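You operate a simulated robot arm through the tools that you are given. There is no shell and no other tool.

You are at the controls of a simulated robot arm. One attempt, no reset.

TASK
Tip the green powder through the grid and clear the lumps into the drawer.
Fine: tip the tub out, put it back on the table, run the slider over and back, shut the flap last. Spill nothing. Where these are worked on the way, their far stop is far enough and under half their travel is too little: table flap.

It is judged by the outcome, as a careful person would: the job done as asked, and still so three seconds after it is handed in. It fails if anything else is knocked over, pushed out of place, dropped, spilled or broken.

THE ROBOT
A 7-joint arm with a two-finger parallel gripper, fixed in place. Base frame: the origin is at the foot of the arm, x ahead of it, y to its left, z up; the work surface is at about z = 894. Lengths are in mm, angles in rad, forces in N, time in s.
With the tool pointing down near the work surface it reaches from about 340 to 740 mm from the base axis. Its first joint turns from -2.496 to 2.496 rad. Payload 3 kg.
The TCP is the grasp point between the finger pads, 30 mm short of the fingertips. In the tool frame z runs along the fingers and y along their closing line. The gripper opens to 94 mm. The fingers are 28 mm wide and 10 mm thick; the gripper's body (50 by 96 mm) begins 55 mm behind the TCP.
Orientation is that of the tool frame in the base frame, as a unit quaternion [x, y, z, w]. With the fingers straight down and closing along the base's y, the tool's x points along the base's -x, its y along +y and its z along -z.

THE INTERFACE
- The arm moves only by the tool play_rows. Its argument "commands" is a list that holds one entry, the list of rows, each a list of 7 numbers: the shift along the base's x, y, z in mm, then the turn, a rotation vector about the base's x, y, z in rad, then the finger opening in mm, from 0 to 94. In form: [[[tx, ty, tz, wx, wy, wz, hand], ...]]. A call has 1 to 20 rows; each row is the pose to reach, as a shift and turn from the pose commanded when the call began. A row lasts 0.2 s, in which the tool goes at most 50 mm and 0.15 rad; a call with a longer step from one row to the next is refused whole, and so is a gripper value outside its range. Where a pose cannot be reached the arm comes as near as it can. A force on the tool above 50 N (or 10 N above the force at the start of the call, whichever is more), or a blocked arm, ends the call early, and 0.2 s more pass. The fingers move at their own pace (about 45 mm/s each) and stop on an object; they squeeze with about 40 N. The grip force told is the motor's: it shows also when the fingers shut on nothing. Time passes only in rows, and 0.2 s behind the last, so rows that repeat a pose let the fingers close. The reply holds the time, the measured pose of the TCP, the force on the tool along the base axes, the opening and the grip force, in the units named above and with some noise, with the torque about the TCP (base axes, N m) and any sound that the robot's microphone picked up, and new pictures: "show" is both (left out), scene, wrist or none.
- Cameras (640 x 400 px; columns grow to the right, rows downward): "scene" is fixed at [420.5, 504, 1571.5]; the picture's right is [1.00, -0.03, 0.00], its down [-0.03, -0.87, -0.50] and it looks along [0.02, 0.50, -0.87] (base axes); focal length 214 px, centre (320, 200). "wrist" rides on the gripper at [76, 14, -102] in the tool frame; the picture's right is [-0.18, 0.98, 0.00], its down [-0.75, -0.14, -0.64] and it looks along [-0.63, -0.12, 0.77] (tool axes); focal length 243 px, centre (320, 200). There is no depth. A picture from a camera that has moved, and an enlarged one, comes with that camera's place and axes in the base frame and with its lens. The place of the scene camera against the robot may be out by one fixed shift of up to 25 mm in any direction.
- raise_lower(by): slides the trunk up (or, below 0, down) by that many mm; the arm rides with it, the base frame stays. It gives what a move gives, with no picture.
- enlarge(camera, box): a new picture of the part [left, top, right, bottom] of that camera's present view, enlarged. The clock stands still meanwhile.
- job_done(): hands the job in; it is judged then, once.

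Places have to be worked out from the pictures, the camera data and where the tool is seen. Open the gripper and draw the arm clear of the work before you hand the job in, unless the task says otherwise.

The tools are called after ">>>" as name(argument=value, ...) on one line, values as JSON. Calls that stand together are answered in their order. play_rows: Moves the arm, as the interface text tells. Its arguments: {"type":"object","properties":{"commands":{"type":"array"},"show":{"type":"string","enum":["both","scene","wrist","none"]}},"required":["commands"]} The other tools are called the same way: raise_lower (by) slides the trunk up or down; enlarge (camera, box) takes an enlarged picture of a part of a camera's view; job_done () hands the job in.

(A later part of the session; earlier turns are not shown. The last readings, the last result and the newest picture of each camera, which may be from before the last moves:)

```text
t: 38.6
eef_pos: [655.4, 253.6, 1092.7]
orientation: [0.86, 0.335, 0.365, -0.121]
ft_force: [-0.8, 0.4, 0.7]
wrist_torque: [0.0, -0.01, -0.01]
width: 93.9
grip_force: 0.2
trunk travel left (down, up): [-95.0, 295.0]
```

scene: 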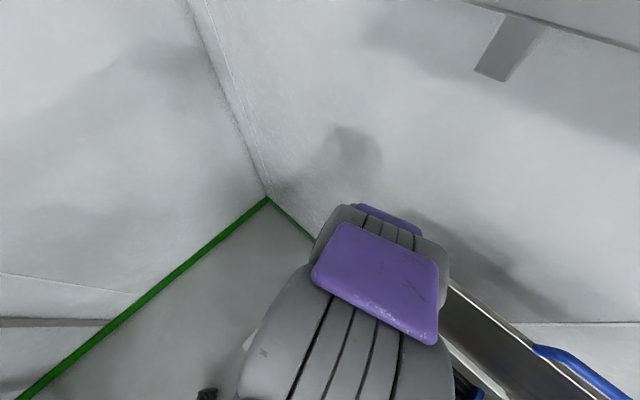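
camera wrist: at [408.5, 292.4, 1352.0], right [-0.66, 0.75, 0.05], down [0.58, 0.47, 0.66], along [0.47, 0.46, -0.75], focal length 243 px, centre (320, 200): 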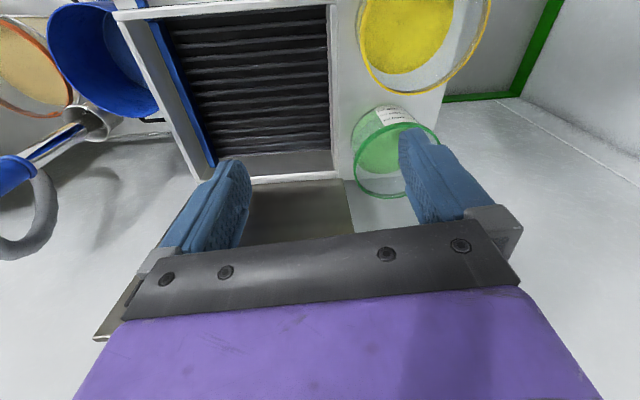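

The full roll works. Last part of the rehearsal: pitch outward another 45°.

>>> play_rows(commands=[[[0, 0, 1, 0.0909, -0.0941, 0, 94], [-1, -1, 2, 0.1818, -0.1882, 0, 94], [-1, -1, 4, 0.2726, -0.2824, 0, 94], [-2, -2, 5, 0.3635, -0.3765, 0, 94], [-2, -2, 7, 0.4544, -0.4706, 0, 94], [-2.5, -2.4, 8.5, 0.5453, -0.5647, 0, 94]]])

```text
t: 40.0
eef_pos: [653.1, 250.9, 1099.6]
orientation: [0.662, 0.247, 0.663, -0.248]
ft_force: [-0.4, -0.3, -0.2]
wrist_torque: [0.02, -0.01, -0.01]
width: 94.1
grip_force: 0.0
out of reach, approached as far as the arm can: row 3, 4
trunk travel left (down, up): [-95.0, 295.0]
camera wrist: at [585.8, 173.0, 1177.3], right [0.64, -0.74, -0.18], down [-0.58, -0.31, -0.76], along [0.5, 0.59, -0.63], focal length 243 px, centre (320, 200)
```

scene: 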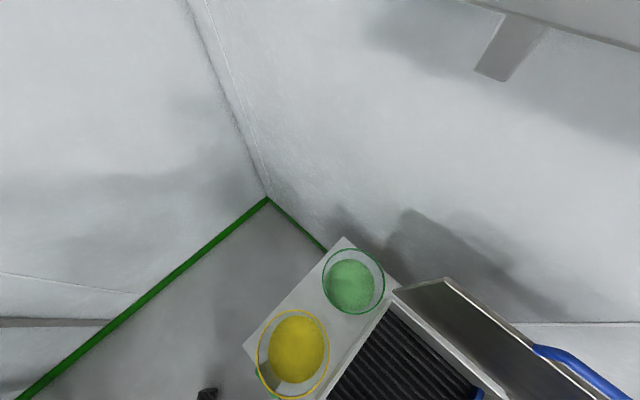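
wrist: 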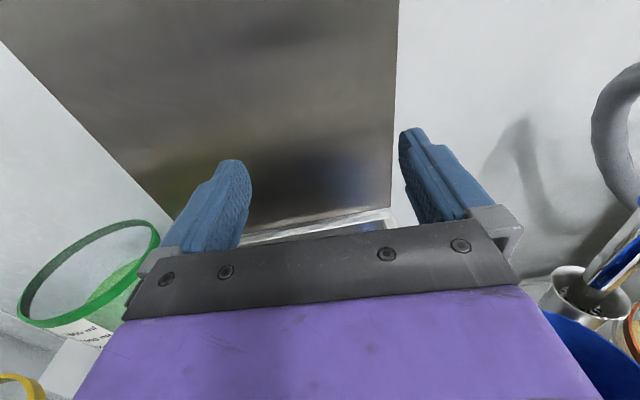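

The whole pouring posture is reachable (tool horizontal, fully rolled). I unwind the rehearsal the same way.

>>> play_rows(commands=[[[0.5, 0.4, -1.5, -0.0909, 0.0941, 0, 94], [0.5, 0.4, -3.5, -0.1818, 0.1882, 0, 94], [1.5, 1.4, -4.5, -0.2726, 0.2824, 0, 94], [1.5, 1.4, -6.5, -0.3635, 0.3765, 0, 94], [2.5, 2.4, -7.5, -0.4544, 0.4706, 0, 94], [2.5, 2.4, -8.5, -0.5453, 0.5647, 0, 94]]], show="none")

>>> play_rows(commands=[[[2.8, 8.5, 7.9, -0.0666, -0.0643, 0.0926, 94], [5.6, 17, 15.8, -0.1332, -0.1286, 0.1851, 94], [8.4, 25.5, 23.8, -0.1997, -0.1929, 0.2777, 94], [11.2, 34, 31.7, -0.2663, -0.2572, 0.3702, 94], [8.7, 44.4, 37.1, -0.3329, -0.3215, 0.4628, 94], [6.2, 54.7, 42.5, -0.3995, -0.3858, 0.5553, 94], [3.7, 65.1, 47.9, -0.4661, -0.4501, 0.6479, 94], [1.2, 75.5, 53.3, -0.5326, -0.5144, 0.7404, 94], [-5.9, 84.9, 54.7, -0.5992, -0.5787, 0.833, 94], [-13.1, 94.4, 56.1, -0.6658, -0.643, 0.9255, 94], [-20.2, 103.8, 57.6, -0.7324, -0.7073, 1.0181, 94], [-27.4, 113.3, 59, -0.799, -0.7716, 1.1106, 94]]], show="none")

>>> play_rows(commands=[[[-9.9, 6, -3, -0.0666, -0.0643, 0.0926, 94], [-19.8, 12, -5.9, -0.1332, -0.1286, 0.1851, 94], [-29.7, 18, -8.8, -0.1997, -0.1929, 0.2777, 94], [-39.6, 24, -11.7, -0.2663, -0.2572, 0.3702, 94], [-49.6, 25.1, -18.2, -0.3329, -0.3215, 0.4628, 94], [-59.6, 26.1, -24.7, -0.3995, -0.3858, 0.5553, 94], [-69.6, 27.1, -31.2, -0.4661, -0.4501, 0.6479, 94], [-79.6, 28.1, -37.7, -0.5326, -0.5144, 0.7404, 94], [-87, 23.7, -46, -0.5992, -0.5787, 0.833, 94], [-94.3, 19.4, -54.3, -0.6658, -0.643, 0.9255, 94], [-101.7, 15.1, -62.7, -0.7324, -0.7073, 1.0181, 94], [-109.1, 10.7, -71, -0.799, -0.7716, 1.1106, 94]]], show="wrist")

```text
t: 41.4
eef_pos: [655.7, 253.6, 1091.6]
orientation: [0.86, 0.338, 0.362, -0.121]
ft_force: [0.0, -0.2, -0.7]
wrist_torque: [-0.01, -0.01, -0.01]
width: 94.2
grip_force: 0.1
trunk travel left (down, up): [-95.0, 295.0]
```

```text
t: 44.0
eef_pos: [628.7, 366.8, 1152.6]
orientation: [0.356, 0.842, 0.375, 0.158]
ft_force: [0.5, 0.2, 0.0]
wrist_torque: [-0.02, -0.01, 0.0]
width: 94.2
grip_force: 0.1
trunk travel left (down, up): [-95.0, 295.0]
```

```text
t: 46.6
eef_pos: [519.2, 377.3, 1080.4]
orientation: [-0.356, 0.853, 0.165, 0.345]
ft_force: [-0.3, 0.0, -0.8]
wrist_torque: [0.01, -0.01, 0.03]
width: 94.2
grip_force: 0.3
trunk travel left (down, up): [-95.0, 295.0]
camera wrist: at [421.8, 294.7, 1100.5], right [-0.62, 0.77, 0.16], down [0.18, -0.06, 0.98], along [0.77, 0.63, -0.1], focal length 243 px, centre (320, 200)
```

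wrist: 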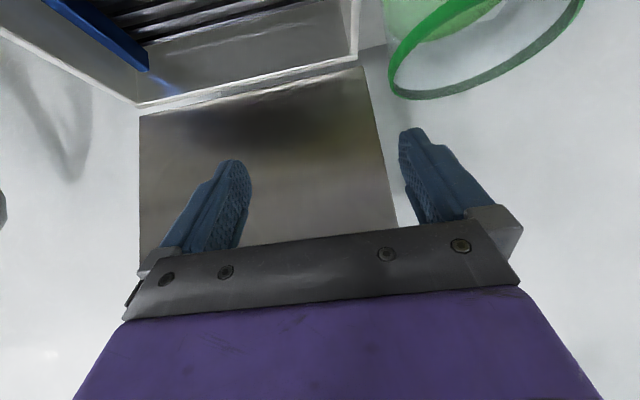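

Back in the carry posture. I move left to look at the green tub from the side to measure its rim height and wall slope before gripping.

>>> play_rows(commands=[[[-27, 29, -4, 0, 0, -0.02, 94], [-54, 58, -8, 0, 0, -0.04, 94], [-81, 88, -12, 0, 0, -0.06, 94], [-108, 117, -16, 0, 0, -0.06, 94], [-135, 146, -20, 0, 0, -0.06, 94], [-162, 175, -20, 0, 0, -0.06, 94]]], show="wrist")

>>> enlarge(camera="wrist", box=[200, 0, 440, 160])

```text
t: 48.0
eef_pos: [355.6, 553.4, 1060.4]
orientation: [-0.331, 0.863, 0.154, 0.349]
ft_force: [-0.2, -0.8, -0.7]
wrist_torque: [0.0, 0.03, 0.0]
width: 94.5
grip_force: 0.1
trunk travel left (down, up): [-95.0, 295.0]
camera wrist: at [253.7, 478.8, 1079.2], right [-0.57, 0.81, 0.17], down [0.18, -0.07, 0.98], along [0.8, 0.59, -0.1], focal length 243 px, centre (320, 200)
```

wrist: 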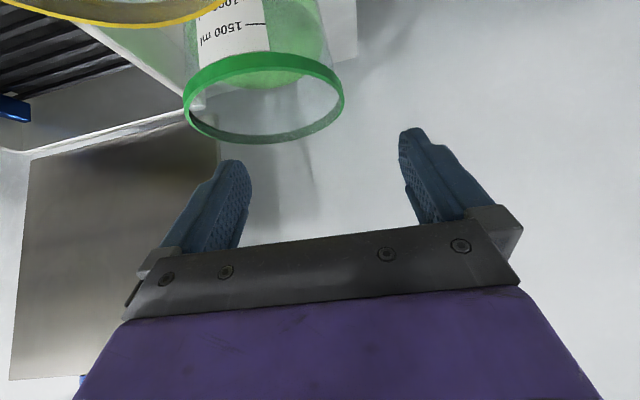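

```text
2.50 times, centred on (320, 80) of wrist
camera zoom: at [253.7, 478.8, 1079.2], right [-0.57, 0.81, 0.17], down [0.18, -0.07, 0.98], along [0.8, 0.59, -0.1], focal length 606 px, centre (320, 500)
```

zoom: 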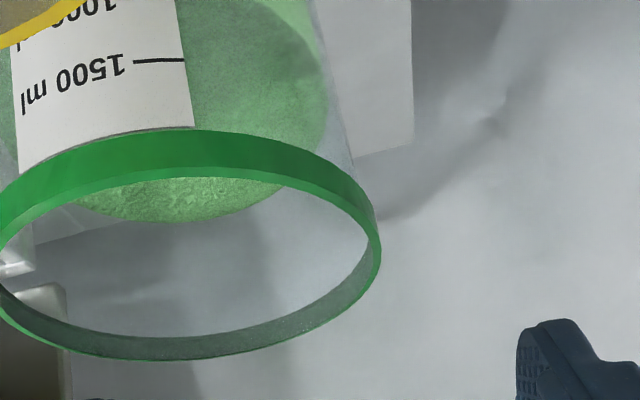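

The rim has a green band about 15 mm high. To pin down its height I take a second side view 90 mm higher.

>>> play_rows(commands=[[[0, 0, 45, 0, 0, 0, 94], [0, 0, 90, 0, 0, 0, 94], [0, 0, 90, 0, 0, 0, 94]]], show="wrist")

>>> enlarge(camera="wrist", box=[160, 0, 400, 160])

```text
t: 48.8
eef_pos: [354.1, 552.5, 1145.9]
orientation: [-0.33, 0.864, 0.154, 0.349]
ft_force: [0.2, 0.1, -0.3]
wrist_torque: [0.03, -0.01, 0.0]
width: 94.0
grip_force: 0.1
trunk travel left (down, up): [-95.0, 295.0]
camera wrist: at [252.9, 477.4, 1166.2], right [-0.57, 0.81, 0.16], down [0.18, -0.07, 0.98], along [0.8, 0.59, -0.1], focal length 243 px, centre (320, 200)
```

wrist: 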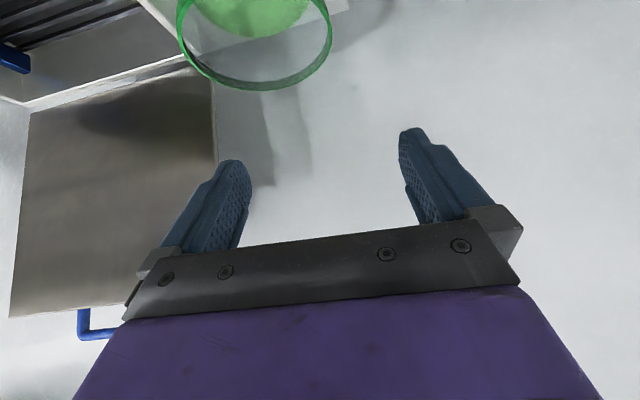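

```text
2.50 times, centred on (280, 80) of wrist
camera zoom: at [252.9, 477.4, 1166.2], right [-0.57, 0.81, 0.16], down [0.18, -0.07, 0.98], along [0.8, 0.59, -0.1], focal length 606 px, centre (420, 500)
```

zoom: 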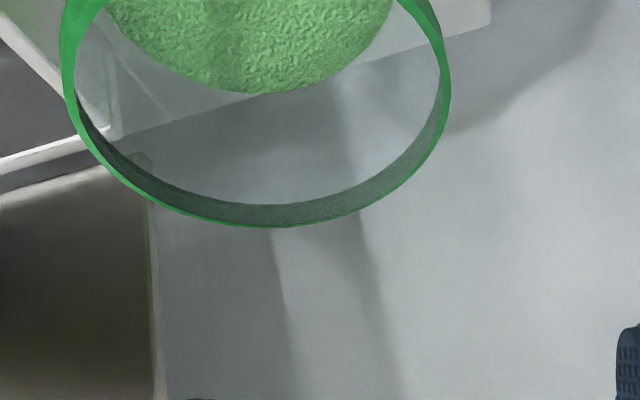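

Two side views agree: rim top z≈940, radius ≈89, tub centre at p≈784, q≈90 (table coordinates), powder well below the rim. I lower the trunk 80 mm more so that the pour height matches the rehearsed posture.

>>> raise_lower(by=-80)

>>> play_rows(commands=[[[10, 20, -10, -0.056, -0.054, 0, 60], [20, 40, -30, -0.1115, -0.1077, 0, 60], [32, 62, -55, -0.1115, -0.1077, 0, 60], [42.8, 83.6, -78, -0.1115, -0.1077, 0, 60], [42.8, 83.6, -78, -0.1115, -0.1077, 0, 60]]])

>>> enlarge(camera="wrist", box=[160, 0, 480, 220])

```text
t: 50.0
eef_pos: [353.9, 551.9, 1066.8]
orientation: [-0.329, 0.863, 0.155, 0.349]
ft_force: [0.0, 0.7, -0.3]
wrist_torque: [-0.01, -0.01, -0.01]
width: 94.2
grip_force: 0.0
trunk travel left (down, up): [-15.0, 375.0]
```

```text
t: 51.2
eef_pos: [398.1, 635.1, 987.7]
orientation: [-0.358, 0.85, 0.089, 0.376]
ft_force: [0.3, -0.9, 0.1]
wrist_torque: [-0.04, -0.03, 0.02]
width: 59.6
grip_force: 0.0
trunk travel left (down, up): [-15.0, 375.0]
camera wrist: at [293.5, 562.0, 1005.7], right [-0.58, 0.82, 0.01], down [0.07, 0.04, 1.0], along [0.81, 0.58, -0.08], focal length 243 px, centre (320, 200)
```

scene: 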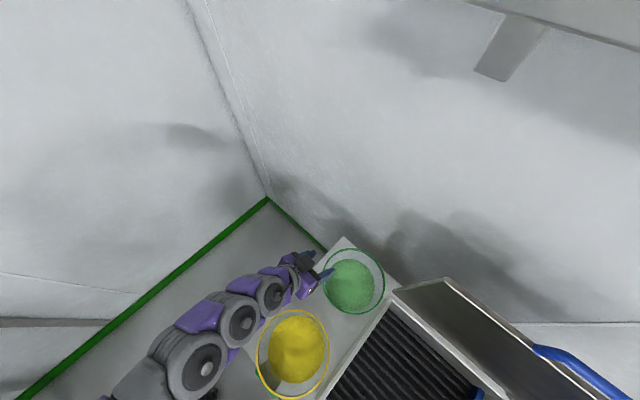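
wrist: 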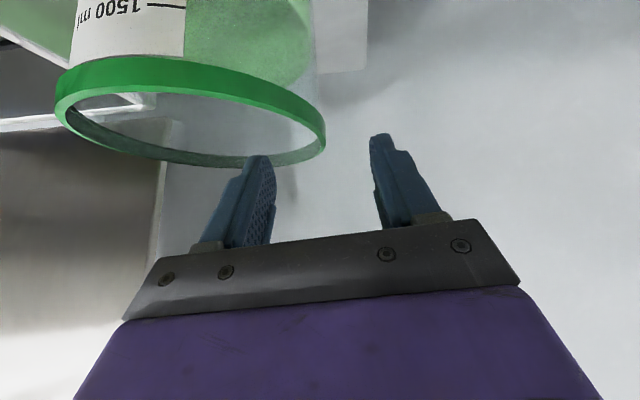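

```text
1.82 times, centred on (320, 110) of wrist
camera zoom: at [293.5, 562.0, 1005.7], right [-0.58, 0.82, 0.01], down [0.07, 0.04, 1.0], along [0.81, 0.58, -0.08], focal length 441 px, centre (320, 364)
```

zoom: 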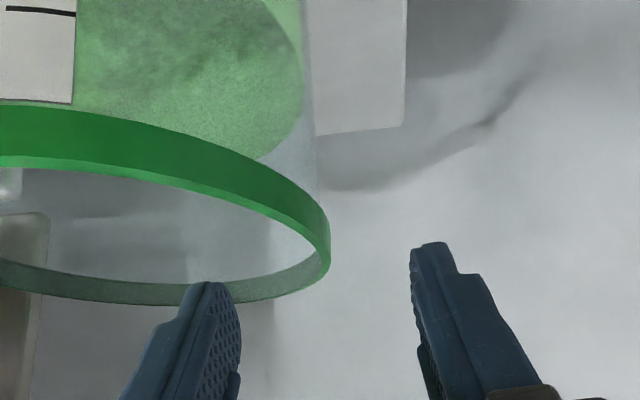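

Rim's left extreme confirmed at p≈790, q≈178, z≈940, and the fingers straddle it. I advance along the tool axis to bring the rim wall between the fingers.

>>> play_rows(commands=[[[12, 8.7, -15, 0, 0, 0, 60], [24, 17.4, -30, 0, 0, 0, 60], [36, 26, -45, 0, 0, 0, 60], [47.7, 34.7, -58, 0, 0, 0, 60], [47.7, 34.7, -58, 0, 0, 0, 60]]])

>>> enlarge(camera="wrist", box=[160, 0, 480, 220])

>>> enlarge(camera="scene", box=[260, 220, 420, 330])

```text
t: 52.4
eef_pos: [444.4, 670.6, 929.3]
orientation: [-0.356, 0.851, 0.088, 0.376]
ft_force: [-0.8, 0.5, 0.2]
wrist_torque: [-0.02, -0.02, 0.02]
width: 60.0
grip_force: 0.1
trunk travel left (down, up): [-15.0, 375.0]
camera wrist: at [341.0, 597.2, 946.5], right [-0.58, 0.82, 0.01], down [0.07, 0.04, 1.0], along [0.81, 0.58, -0.08], focal length 243 px, centre (320, 200)
```

scene: 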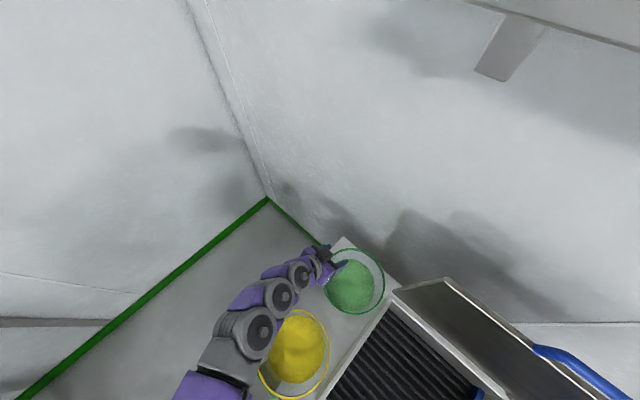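
wrist: 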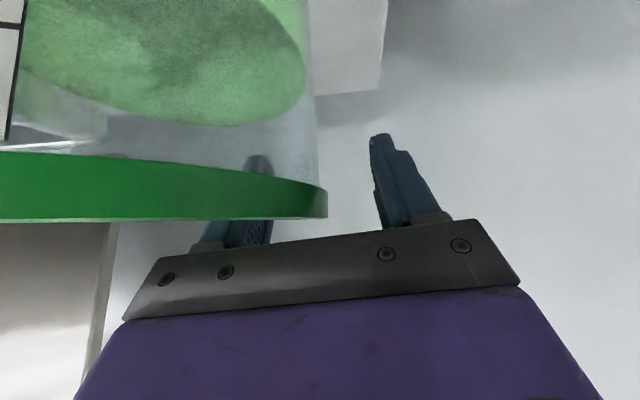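

```text
1.82 times, centred on (320, 110) of wrist
camera zoom: at [341.0, 597.2, 946.5], right [-0.58, 0.82, 0.01], down [0.07, 0.04, 1.0], along [0.81, 0.58, -0.08], focal length 441 px, centre (320, 364)
```

zoom: 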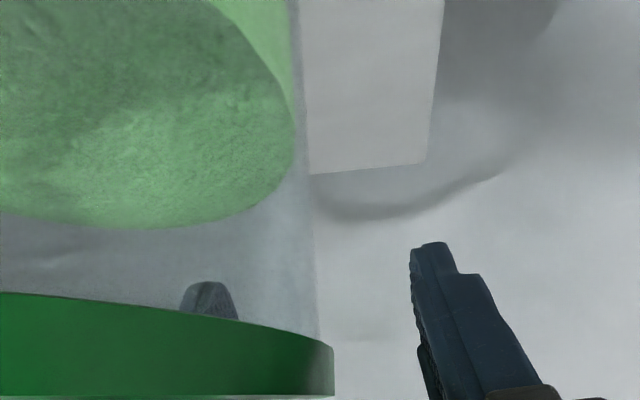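

```text
3.64 times, centred on (340, 275) of scene
camera zoom: at [420.5, 504.0, 1571.5], right [1.0, -0.03, 0.0], down [-0.03, -0.87, -0.5], along [0.02, 0.5, -0.87], focal length 780 px, centre (247, -73)
```

zoom: 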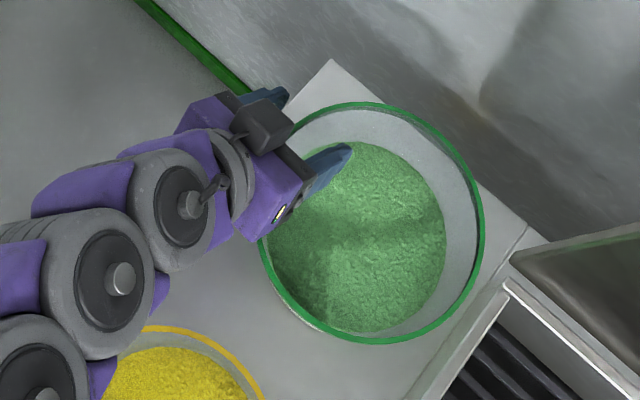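

The inner finger is inside the tub below the rim, outer finger outside. I close the gripper on the rim.

>>> play_rows(commands=[[[0, -1, 0, 0, 0, 0, 40], [0, -1, 0, 0, 0, 0, 25], [0, -1, 0, 0, 0, 0, 15], [0, -1, 0, 0, 0, 0, 5], [0, -1, 0, 0, 0, 0, 0], [0, -1, 0, 0, 0, 0, 0], [0, -1, 0, 0, 0, 0, 0]]])

>>> enlarge(camera="scene", box=[260, 220, 420, 330])

```text
t: 54.0
eef_pos: [443.9, 670.2, 929.4]
orientation: [-0.356, 0.851, 0.088, 0.376]
ft_force: [-0.2, 0.4, 3.8]
wrist_torque: [0.3, 0.24, 0.0]
width: 16.1
grip_force: 40.2
trunk travel left (down, up): [-15.0, 375.0]
camera wrist: at [340.7, 596.7, 947.3], right [-0.58, 0.82, 0.01], down [0.07, 0.03, 1.0], along [0.81, 0.58, -0.08], focal length 243 px, centre (320, 200)
```

scene: 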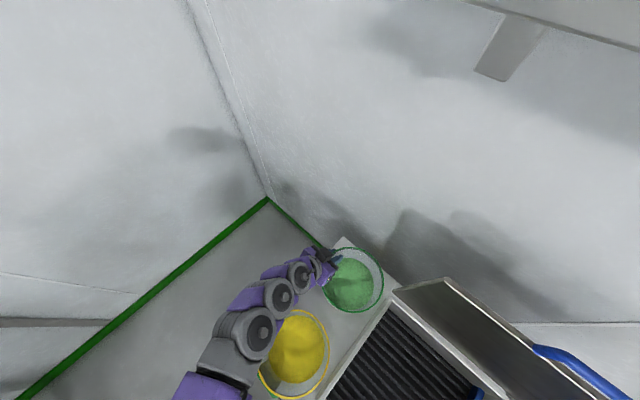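
wrist: 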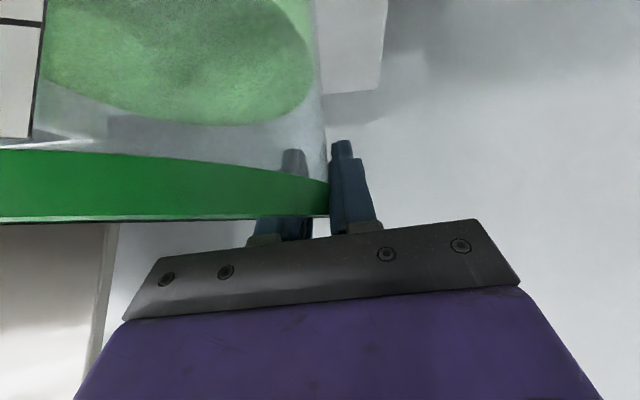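

```text
3.64 times, centred on (340, 275) of scene
camera zoom: at [420.5, 504.0, 1571.5], right [1.0, -0.03, 0.0], down [-0.03, -0.87, -0.5], along [0.02, 0.5, -0.87], focal length 780 px, centre (247, -73)
```

zoom: 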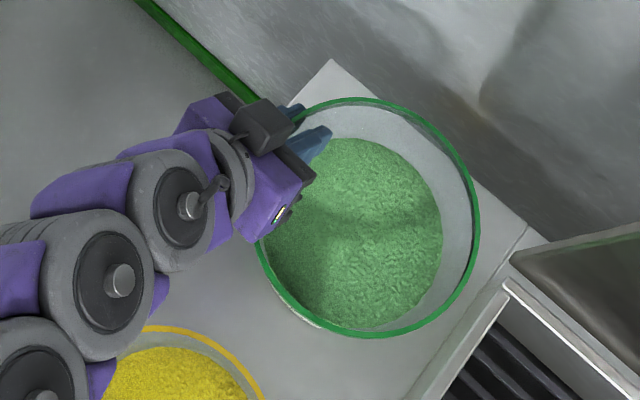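

Held at 16 mm with 40 N. I lift slowly, first 30 mm, checking weight and slip.

>>> play_rows(commands=[[[0, 0, 4, 0, 0, 0, 0], [0, 0, 10, 0, 0, 0, 0], [0, 0, 18, 0, 0, 0, 0], [0, 0, 26, 0, 0, 0, 0], [0, 0, 30, 0, 0, 0, 0], [0, 0, 30, 0, 0, 0, 0]]])

>>> enlarge(camera="scene", box=[260, 220, 420, 330])

```text
t: 55.4
eef_pos: [444.7, 670.5, 959.4]
orientation: [-0.356, 0.851, 0.088, 0.376]
ft_force: [-0.2, 0.9, -4.6]
wrist_torque: [0.35, 0.27, 0.02]
width: 16.2
grip_force: 40.5
trunk travel left (down, up): [-15.0, 375.0]
camera wrist: at [341.2, 596.0, 976.7], right [-0.58, 0.82, 0.01], down [0.07, 0.04, 1.0], along [0.81, 0.58, -0.08], focal length 243 px, centre (320, 200)
```

scene: 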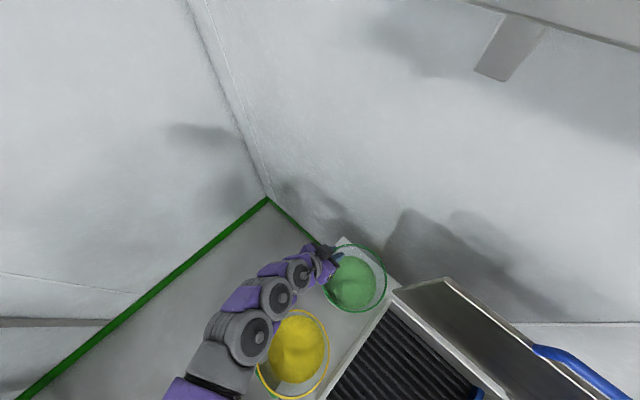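
wrist: 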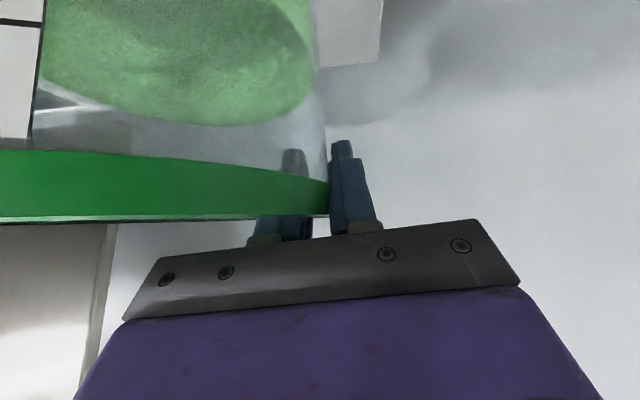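

```text
3.64 times, centred on (340, 275) of scene
camera zoom: at [420.5, 504.0, 1571.5], right [1.0, -0.03, 0.0], down [-0.03, -0.87, -0.5], along [0.02, 0.5, -0.87], focal length 780 px, centre (247, -73)
```

zoom: 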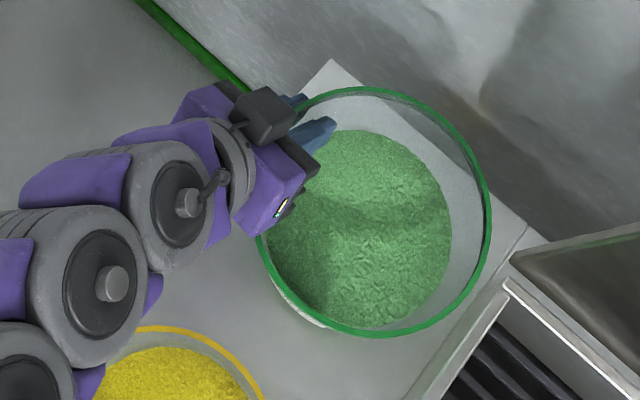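

Weight about 5 N, no slip, tub level. I lift it clear and draw back from the flap line.

>>> play_rows(commands=[[[0, 0, 20, 0, 0, 0, 0], [0, 0, 45, 0, 0, 0, 0], [0, 0, 70, 0, 0, 0, 0], [0, 0, 92, 0, 0, 0, 0], [0, 0, 105, 0, 0, 0, 0], [-14, -14, 106, 0, 0, 0, 0], [-29, -28, 106, 0, 0, 0, 0], [-43, -42, 106, 0, 0, 0, 0], [-43, -42, 106, 0, 0, 0, 0]]])

```text
t: 57.4
eef_pos: [401.7, 627.6, 1065.2]
orientation: [-0.356, 0.851, 0.087, 0.377]
ft_force: [-0.1, 0.1, -4.9]
wrist_torque: [0.38, 0.25, -0.03]
width: 15.9
grip_force: 39.6
trunk travel left (down, up): [-15.0, 375.0]
camera wrist: at [298.1, 555.0, 1083.2], right [-0.58, 0.82, 0.01], down [0.07, 0.04, 1.0], along [0.81, 0.58, -0.08], focal length 243 px, centre (320, 200)
```

scene: 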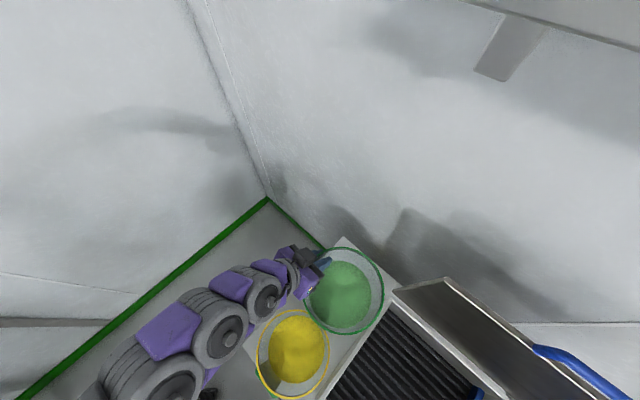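
wrist: 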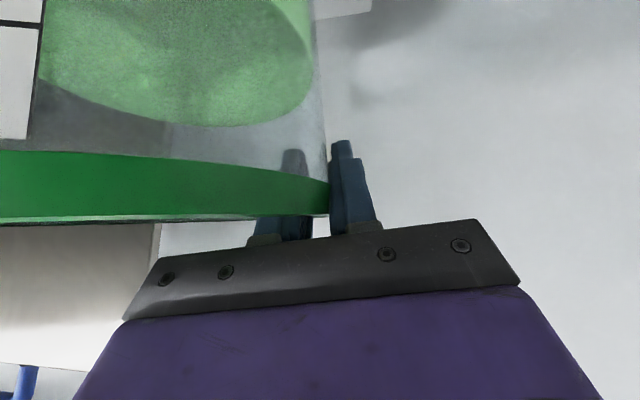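

Tub steady. I traverse over the grid, then lower to pouring height.

>>> play_rows(commands=[[[8, -17, 0, 0, 0, 0, 0], [19, -41, 0, 0, 0, 0, 0], [31, -66, 0, 0, 0, 0, 0], [43, -92, 0, 0, 0, 0, 0], [55, -118, 0, 0, 0, 0, 0], [68, -144, 0, 0, 0, 0, 0], [80, -170, 0, 0, 0, 0, 0], [92, -196, 0, 0, 0, 0, 0], [104, -221, -5, 0, 0, 0, 0], [114, -242, -15, 0, 0, 0, 0], [118.7, -252.4, -28, 0, 0, 0, 0], [118.7, -252.4, -42, 0, 0, 0, 0], [118.7, -252.4, -50, 0, 0, 0, 0], [118.7, -252.4, -50, 0, 0, 0, 0]]])

```text
t: 60.4
eef_pos: [522.7, 375.4, 1017.9]
orientation: [-0.357, 0.85, 0.089, 0.376]
ft_force: [0.1, -0.9, -5.3]
wrist_torque: [0.3, 0.23, -0.03]
width: 16.2
grip_force: 40.2
trunk travel left (down, up): [-15.0, 375.0]
camera wrist: at [418.2, 301.6, 1034.2], right [-0.58, 0.82, 0.01], down [0.07, 0.04, 1.0], along [0.81, 0.58, -0.08], focal length 243 px, centre (320, 200)
```

scene: 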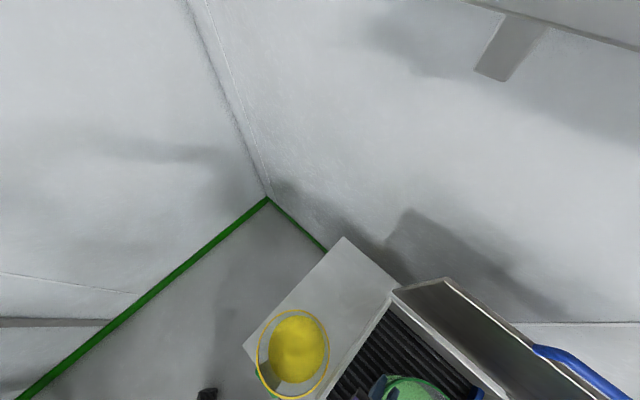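
wrist: 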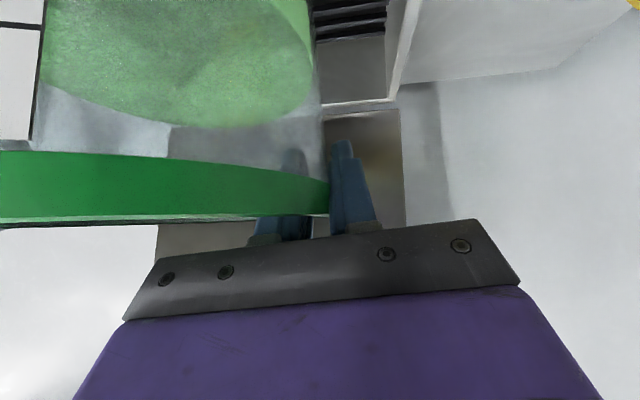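

The tub hangs centred over the grid (rim centre ≈ p 637, q −177, z 1030). I begin the roll, first 90°, slowing toward the end.

>>> play_rows(commands=[[[5.8, 5.4, 8, 0.0666, 0.0643, -0.0926, 0], [11.7, 10.3, 15.6, 0.1332, 0.1286, -0.1851, 0], [19.2, 13.6, 23.3, 0.1997, 0.1929, -0.2777, 0], [26.8, 16.2, 30.5, 0.2663, 0.2572, -0.3702, 0], [35.6, 16.9, 37.3, 0.3329, 0.3215, -0.4628, 0], [44.4, 17.1, 43.7, 0.3995, 0.3858, -0.5553, 0], [53.8, 15.3, 49.3, 0.4661, 0.4501, -0.6479, 0], [63.2, 12.9, 54.4, 0.5326, 0.5144, -0.7404, 0], [67.9, 10.9, 56.5, 0.5659, 0.5465, -0.7866, 0], [72.6, 8.8, 58.4, 0.5992, 0.5787, -0.833, 0], [77.3, 6.4, 60.2, 0.6325, 0.6108, -0.8792, 0], [82, 4, 61.9, 0.6658, 0.643, -0.9255, 0], [86.4, 0.9, 63, 0.699, 0.6751, -0.9717, 0], [90.8, -2.2, 63.9, 0.7324, 0.7073, -1.018, 0], [95.2, -5.5, 64.7, 0.7656, 0.7394, -1.0642, 0], [99.5, -8.9, 65.4, 0.799, 0.7716, -1.1106, 0]]])

>>> enlarge(camera="scene", box=[300, 230, 520, 400])

```text
t: 63.8
eef_pos: [620.4, 365.8, 1081.3]
orientation: [0.34, 0.878, 0.304, 0.142]
ft_force: [-0.2, 0.6, -6.7]
wrist_torque: [-0.03, -0.29, -0.03]
width: 13.8
grip_force: 39.7
trunk travel left (down, up): [-15.0, 375.0]
camera wrist: at [525.9, 382.3, 1166.6], right [0.64, 0.45, 0.63], down [0.18, -0.88, 0.44], along [0.75, -0.17, -0.64], focal length 243 px, centre (320, 200)
```

scene: 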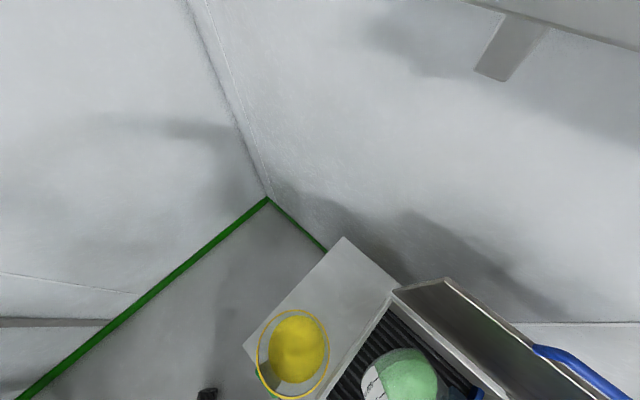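
wrist: 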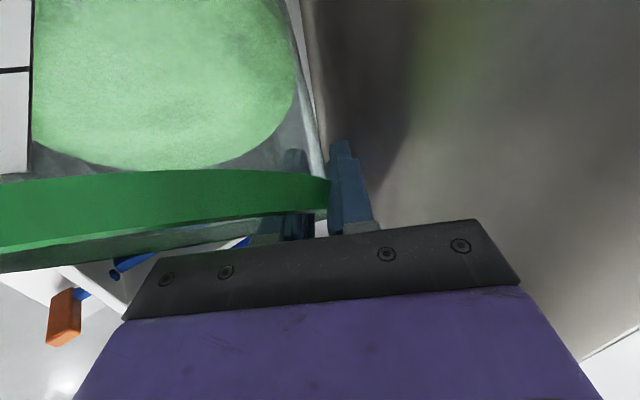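

```text
2.35 times, centred on (410, 315) of scene
camera zoom: at [420.5, 504.0, 1571.5], right [1.0, -0.03, 0.0], down [-0.03, -0.87, -0.5], along [0.02, 0.5, -0.87], focal length 505 px, centre (108, -71)
```

zoom: 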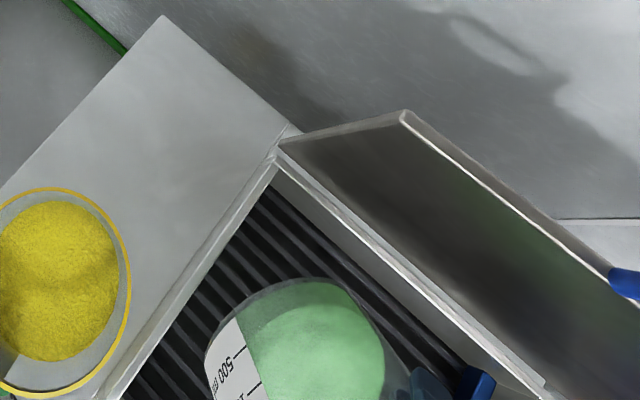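

The tub is tipped about 60°, held firmly and centred on the grid. I continue the roll another 90°, which brings the mouth to horizontal.

>>> play_rows(commands=[[[7.7, -8, 0, 0.0666, 0.0643, -0.0926, 0], [15, -16.1, -0.5, 0.1332, 0.1286, -0.1851, 0], [20.9, -25.4, -2.5, 0.1997, 0.1929, -0.2777, 0], [26.3, -34.5, -5, 0.2663, 0.2572, -0.3702, 0], [30.2, -44.3, -8.8, 0.3329, 0.3215, -0.4628, 0], [33.5, -53.7, -13.1, 0.3995, 0.3858, -0.5553, 0], [35, -63.2, -18.6, 0.4661, 0.4501, -0.6479, 0], [35.8, -72.3, -24.5, 0.5326, 0.5144, -0.7404, 0], [35, -81.1, -31.2, 0.5992, 0.5787, -0.833, 0], [33.2, -89.4, -38.2, 0.6658, 0.643, -0.9255, 0], [30, -96.8, -45.7, 0.7324, 0.7073, -1.018, 0], [25.9, -103.6, -53.4, 0.799, 0.7716, -1.1106, 0]]])

>>> enlarge(camera="scene", box=[300, 230, 520, 400])

```text
t: 66.4
eef_pos: [646.3, 262.8, 1026.4]
orientation: [0.837, 0.391, 0.341, -0.174]
ft_force: [-0.5, 0.2, -3.4]
wrist_torque: [-0.31, -0.07, -0.01]
width: 13.8
grip_force: 39.5
trunk travel left (down, up): [-15.0, 375.0]
camera wrist: at [648.8, 236.7, 1154.0], right [0.68, -0.72, -0.15], down [-0.74, -0.67, -0.07], along [-0.05, 0.16, -0.99], focal length 243 px, centre (320, 200)
```

scene: 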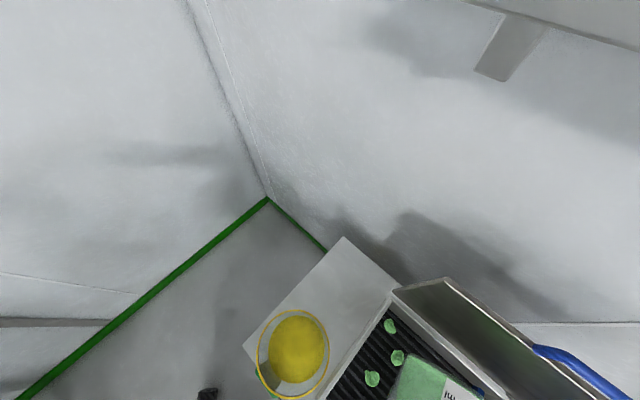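
wrist: 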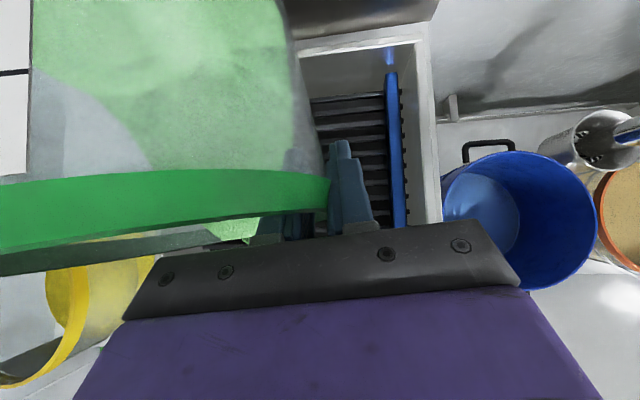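

```text
2.35 times, centred on (410, 315) of scene
camera zoom: at [420.5, 504.0, 1571.5], right [1.0, -0.03, 0.0], down [-0.03, -0.87, -0.5], along [0.02, 0.5, -0.87], focal length 505 px, centre (108, -71)
```

zoom: 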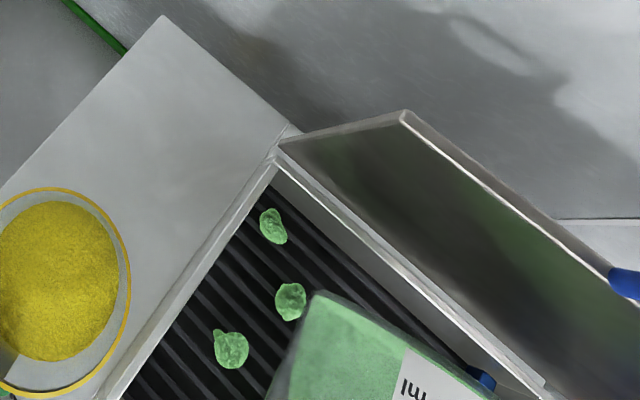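

Powder has flowed and lumps lie on the grid; about half the weight is gone. I pitch the tub further to drain it, then hold.

>>> play_rows(commands=[[[0, 0, 1, 0.0545, -0.0565, 0, 0], [0, 0, 2, 0.109, -0.113, 0, 0], [0, 0, 3, 0.1636, -0.1694, 0, 0], [-0.5, -0.5, 4, 0.2181, -0.2259, 0, 0], [-0.8, -0.8, 5, 0.2726, -0.2824, 0, 0], [-1, -1, 5.5, 0.3272, -0.3388, 0, 0], [-1.3, -1.3, 6, 0.3817, -0.3953, 0, 0], [-1.7, -1.7, 7, 0.4362, -0.4518, 0, 0], [-2.1, -2.1, 8, 0.4908, -0.5082, 0, 0], [-2.5, -2.4, 8.5, 0.5453, -0.5647, 0, 0], [-2.5, -2.4, 8.5, 0.5453, -0.5647, 0, 0], [-2.5, -2.4, 8.5, 0.5453, -0.5647, 0, 0], [-2.5, -2.4, 8.5, 0.5453, -0.5647, 0, 0], [-2.5, -2.4, 8.5, 0.5453, -0.5647, 0, 0]]])

>>> enlarge(camera="scene", box=[300, 230, 520, 400])

```text
t: 69.4
eef_pos: [645.2, 260.4, 1036.1]
orientation: [0.633, 0.32, 0.649, -0.275]
ft_force: [-0.2, 1.0, -1.0]
wrist_torque: [-0.13, -0.09, 0.02]
width: 13.3
grip_force: 40.0
trunk travel left (down, up): [-15.0, 375.0]
camera wrist: at [585.5, 176.5, 1115.2], right [0.76, -0.64, -0.12], down [-0.49, -0.44, -0.76], along [0.44, 0.63, -0.64], focal length 243 px, centre (320, 200)
```

scene: 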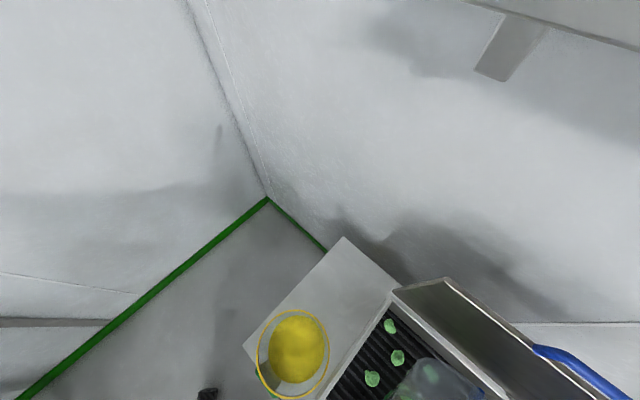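
wrist: 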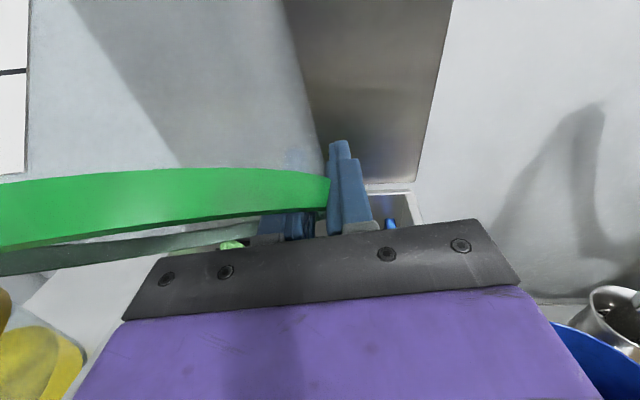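

```text
2.35 times, centred on (410, 315) of scene
camera zoom: at [420.5, 504.0, 1571.5], right [1.0, -0.03, 0.0], down [-0.03, -0.87, -0.5], along [0.02, 0.5, -0.87], focal length 505 px, centre (108, -71)
```

zoom: 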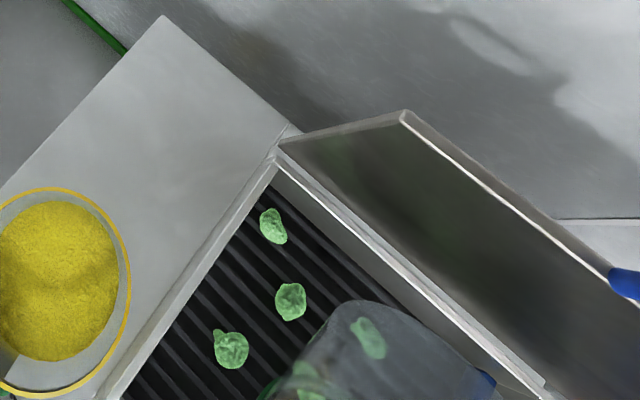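

The tub looks empty (only ~1 N). I enlarge to check for residue before turning it back.

>>> enlarge(camera="wrist", box=[0, 0, 400, 260])

>>> enlarge(camera="scene", box=[360, 330, 500, 400])

```text
1.54 times, centred on (200, 130) of wrist
camera zoom: at [585.5, 176.5, 1115.2], right [0.76, -0.64, -0.12], down [-0.49, -0.44, -0.76], along [0.44, 0.63, -0.64], focal length 373 px, centre (505, 308)
```

zoom: 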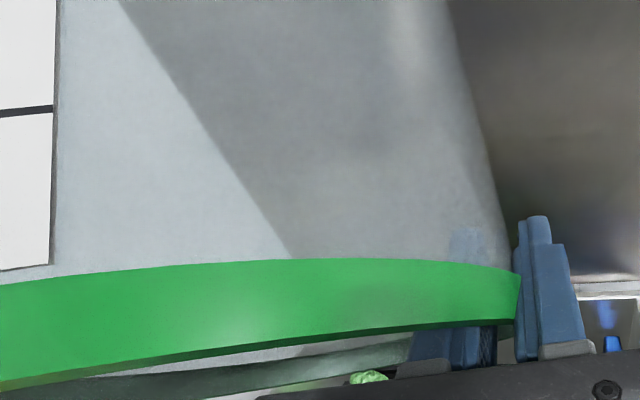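

```text
4.57 times, centred on (430, 365) of scene
camera zoom: at [420.5, 504.0, 1571.5], right [1.0, -0.03, 0.0], down [-0.03, -0.87, -0.5], along [0.02, 0.5, -0.87], focal length 980 px, centre (-183, -554)
```

zoom: 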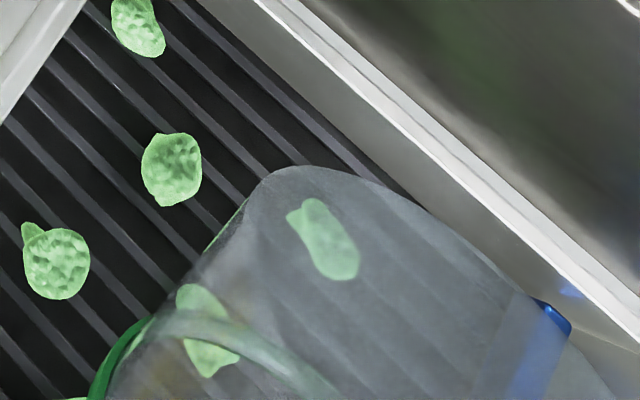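

Empty indeed; lumps lie on the grid. I turn the tub back along the same path.

>>> play_rows(commands=[[[0.5, 0.4, -1.5, -0.0909, 0.0941, 0, 0], [0.8, 0.7, -3, -0.1818, 0.1882, 0, 0], [1.3, 1.2, -4.5, -0.2726, 0.2824, 0, 0], [1.7, 1.6, -6, -0.3635, 0.3765, 0, 0], [2.2, 2.1, -7.3, -0.4544, 0.4706, 0, 0], [2.5, 2.4, -8.5, -0.5453, 0.5647, 0, 0]]], show="none")

>>> play_rows(commands=[[[4.1, 6.8, 7.7, -0.0666, -0.0643, 0.0926, 0], [7.3, 14.2, 15.2, -0.1332, -0.1286, 0.1851, 0], [9.1, 22.5, 22.2, -0.1997, -0.1929, 0.2777, 0], [9.9, 31.3, 28.9, -0.2663, -0.2572, 0.3702, 0], [9.1, 40.4, 34.8, -0.3329, -0.3215, 0.4628, 0], [7.6, 49.9, 40.3, -0.3995, -0.3858, 0.5553, 0], [4.3, 59.3, 44.6, -0.4661, -0.4501, 0.6479, 0], [0.4, 69.1, 48.4, -0.5326, -0.5144, 0.7404, 0], [-5, 78.2, 50.9, -0.5992, -0.5787, 0.833, 0], [-10.9, 87.5, 52.9, -0.6658, -0.643, 0.9255, 0], [-18.2, 95.6, 53.4, -0.7324, -0.7073, 1.018, 0], [-25.9, 103.6, 53.4, -0.799, -0.7716, 1.1106, 0]]], show="none")

>>> play_rows(commands=[[[-8.7, 6.7, -1.5, -0.0666, -0.0643, 0.0926, 0], [-17.5, 12.9, -3.5, -0.1332, -0.1286, 0.1851, 0], [-26.9, 17.7, -7, -0.1997, -0.1929, 0.2777, 0], [-36.3, 21.8, -11, -0.2663, -0.2572, 0.3702, 0], [-45.7, 24.2, -16.1, -0.3329, -0.3215, 0.4628, 0], [-55.1, 26, -21.7, -0.3995, -0.3858, 0.5553, 0], [-63.9, 25.8, -28.1, -0.4661, -0.4501, 0.6479, 0], [-72.7, 25.1, -34.9, -0.5326, -0.5144, 0.7404, 0], [-80.3, 22.5, -42.1, -0.5992, -0.5787, 0.833, 0], [-87.8, 19.2, -49.8, -0.6658, -0.643, 0.9255, 0], [-93.7, 14.3, -57.4, -0.7324, -0.7073, 1.018, 0], [-99.5, 8.9, -65.4, -0.799, -0.7716, 1.1106, 0]]])

```text
t: 70.8
eef_pos: [645.2, 265.3, 1026.9]
orientation: [0.836, 0.395, 0.339, -0.172]
ft_force: [0.9, -0.4, -2.0]
wrist_torque: [-0.17, -0.06, -0.04]
width: 13.2
grip_force: 39.9
trunk travel left (down, up): [-15.0, 375.0]
```

```text
t: 73.4
eef_pos: [619.6, 367.3, 1080.8]
orientation: [0.339, 0.879, 0.303, 0.144]
ft_force: [0.0, -0.5, -1.2]
wrist_torque: [-0.03, -0.08, 0.0]
width: 13.2
grip_force: 40.1
trunk travel left (down, up): [-15.0, 375.0]
```

```text
t: 76.0
eef_pos: [521.1, 375.1, 1016.8]
orientation: [-0.356, 0.85, 0.087, 0.378]
ft_force: [0.3, 0.2, -1.5]
wrist_torque: [0.1, 0.08, -0.04]
width: 13.0
grip_force: 40.2
trunk travel left (down, up): [-15.0, 375.0]
camera wrist: at [417.6, 301.5, 1034.2], right [-0.58, 0.82, 0.01], down [0.07, 0.04, 1.0], along [0.81, 0.58, -0.08], focal length 243 px, centre (320, 200)
```

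scene: 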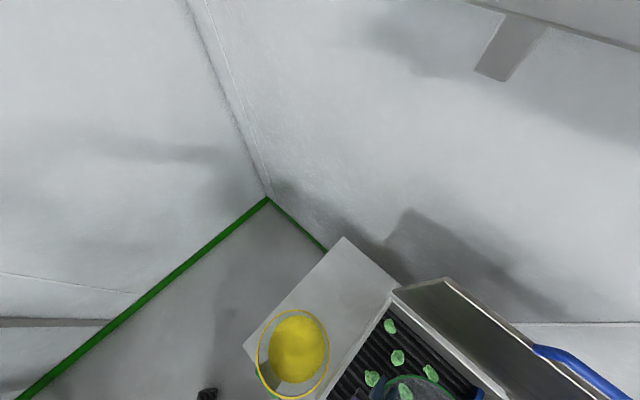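
wrist: 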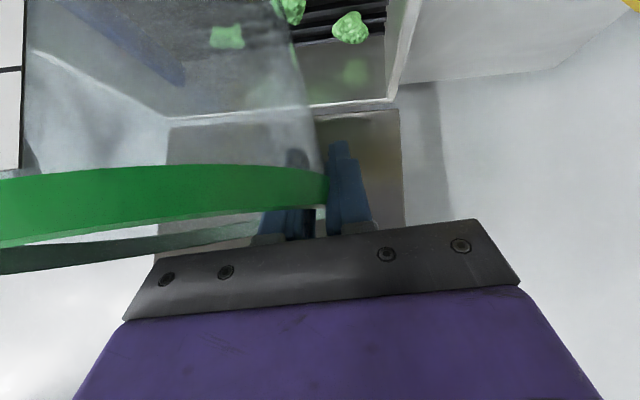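

The tub has seated ~10° tilted in the fingers, so I level it (rotating about the table axes) while rising, then traverse back toward its place.

>>> play_rows(commands=[[[0, 0, 15, 0.026, 0.054, 0, 0], [0, 0, 32, 0.052, 0.108, 0, 0], [0, 0, 50, 0.0778, 0.1613, 0, 0], [-9, 20, 50, 0.0778, 0.1613, 0, 0], [-21, 46, 50, 0.0778, 0.1613, 0, 0], [-35, 75, 50, 0.0778, 0.1613, 0, 0], [-50, 106, 50, 0.0778, 0.1613, 0, 0], [-65, 137, 50, 0.0778, 0.1613, 0, 0], [-80, 168, 50, 0.0778, 0.1613, 0, 0], [-95, 200, 50, 0.0778, 0.1613, 0, 0], [-108, 230, 50, 0.0778, 0.1613, 0, 0], [-117, 248, 50, 0.0778, 0.1613, 0, 0], [-119, 252, 50, 0.0778, 0.1613, 0, 0]]])

>>> enlarge(camera="wrist", box=[0, 80, 400, 300])

```text
t: 78.8
eef_pos: [402.6, 628.4, 1066.6]
orientation: [-0.334, 0.874, 0.15, 0.319]
ft_force: [-0.4, 0.0, -1.6]
wrist_torque: [0.06, 0.05, 0.02]
width: 12.8
grip_force: 39.7
trunk travel left (down, up): [-15.0, 375.0]
camera wrist: at [301.8, 551.9, 1094.1], right [-0.56, 0.81, 0.17], down [0.23, -0.04, 0.97], along [0.79, 0.59, -0.17], focal length 243 px, centre (320, 200)
```

scene: 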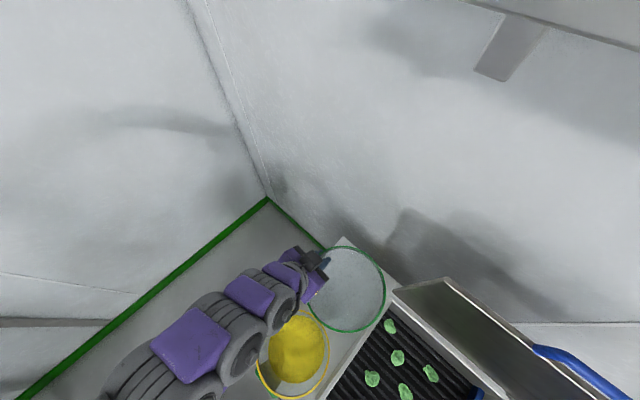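
wrist: 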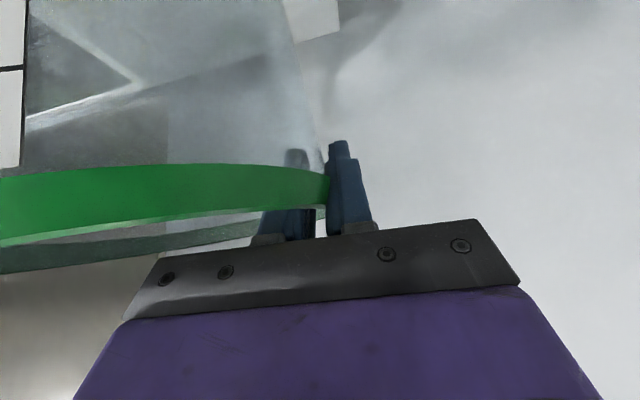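

```text
1.60 times, centred on (200, 190) of wrist
camera zoom: at [301.8, 551.9, 1094.1], right [-0.56, 0.81, 0.17], down [0.23, -0.04, 0.97], along [0.79, 0.59, -0.17], focal length 388 px, centre (512, 216)
```

zoom: 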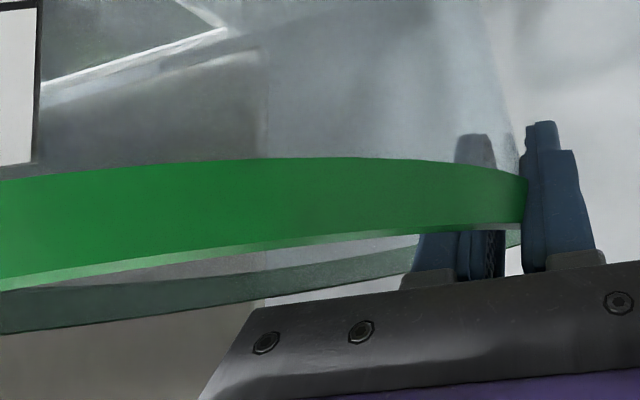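

All rim points compute to z≈1082, so the tub is level, 15 mm above the grasp point. I move it back over its place and lower to just above the table.

>>> play_rows(commands=[[[14, 13.5, 0, 0, 0, 0, 0], [28, 27, 0, 0, 0, 0, 0], [40, 39, 0, 0, 0, 0, 0], [42, 41, -20, 0, 0, 0, 0], [42, 41, -50, 0, 0, 0, 0], [42, 41, -80, 0, 0, 0, 0], [42, 41, -105, 0, 0, 0, 0], [42, 41, -122, 0, 0, 0, 0], [42, 41, -130, 0, 0, 0, 0], [42, 41, -130, 0, 0, 0, 0]]])

```text
t: 81.0
eef_pos: [445.0, 668.2, 937.2]
orientation: [-0.333, 0.874, 0.149, 0.32]
ft_force: [-0.2, -1.0, -0.8]
wrist_torque: [0.11, 0.02, -0.02]
width: 13.1
grip_force: 40.2
trunk travel left (down, up): [-15.0, 375.0]
camera wrist: at [344.6, 593.3, 965.1], right [-0.56, 0.81, 0.17], down [0.23, -0.04, 0.97], along [0.79, 0.58, -0.17], focal length 243 px, centre (320, 200)
```

scene: 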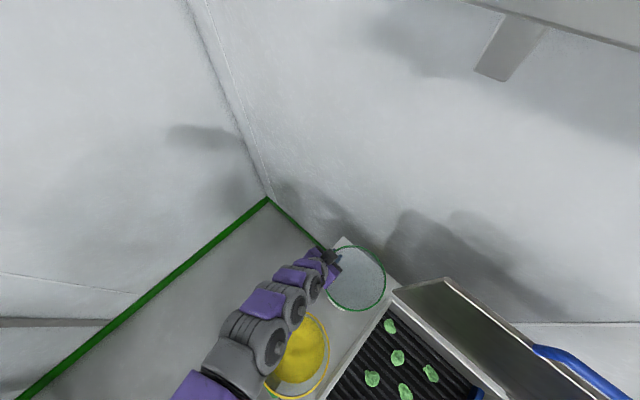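
wrist: 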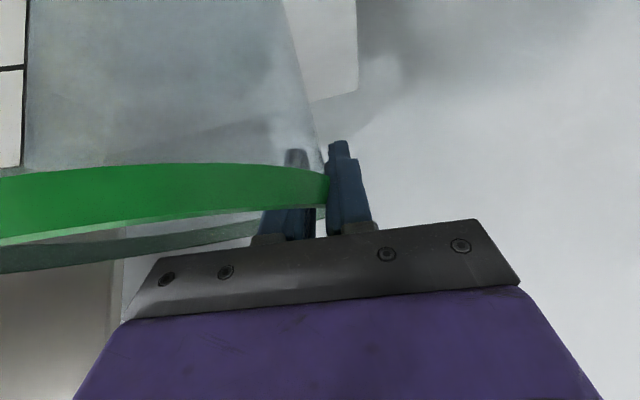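

Just above the table with the yellow tub undisturbed. I lower in small steps watching for contact.

>>> play_rows(commands=[[[0, 0, -3, 0, 0, 0, 0], [0, 0, -6, 0, 0, 0, 0], [0, 0, -8, 0, 0, 0, 0], [0, 0, -9, 0, 0, 0, 0]]], show="none")

```text
t: 82.0
eef_pos: [442.1, 668.1, 931.4]
orientation: [-0.334, 0.873, 0.152, 0.322]
ft_force: [-1.4, 2.1, 24.2]
wrist_torque: [0.5, -0.46, 0.06]
width: 13.2
grip_force: 39.9
trunk travel left (down, up): [-15.0, 375.0]
```

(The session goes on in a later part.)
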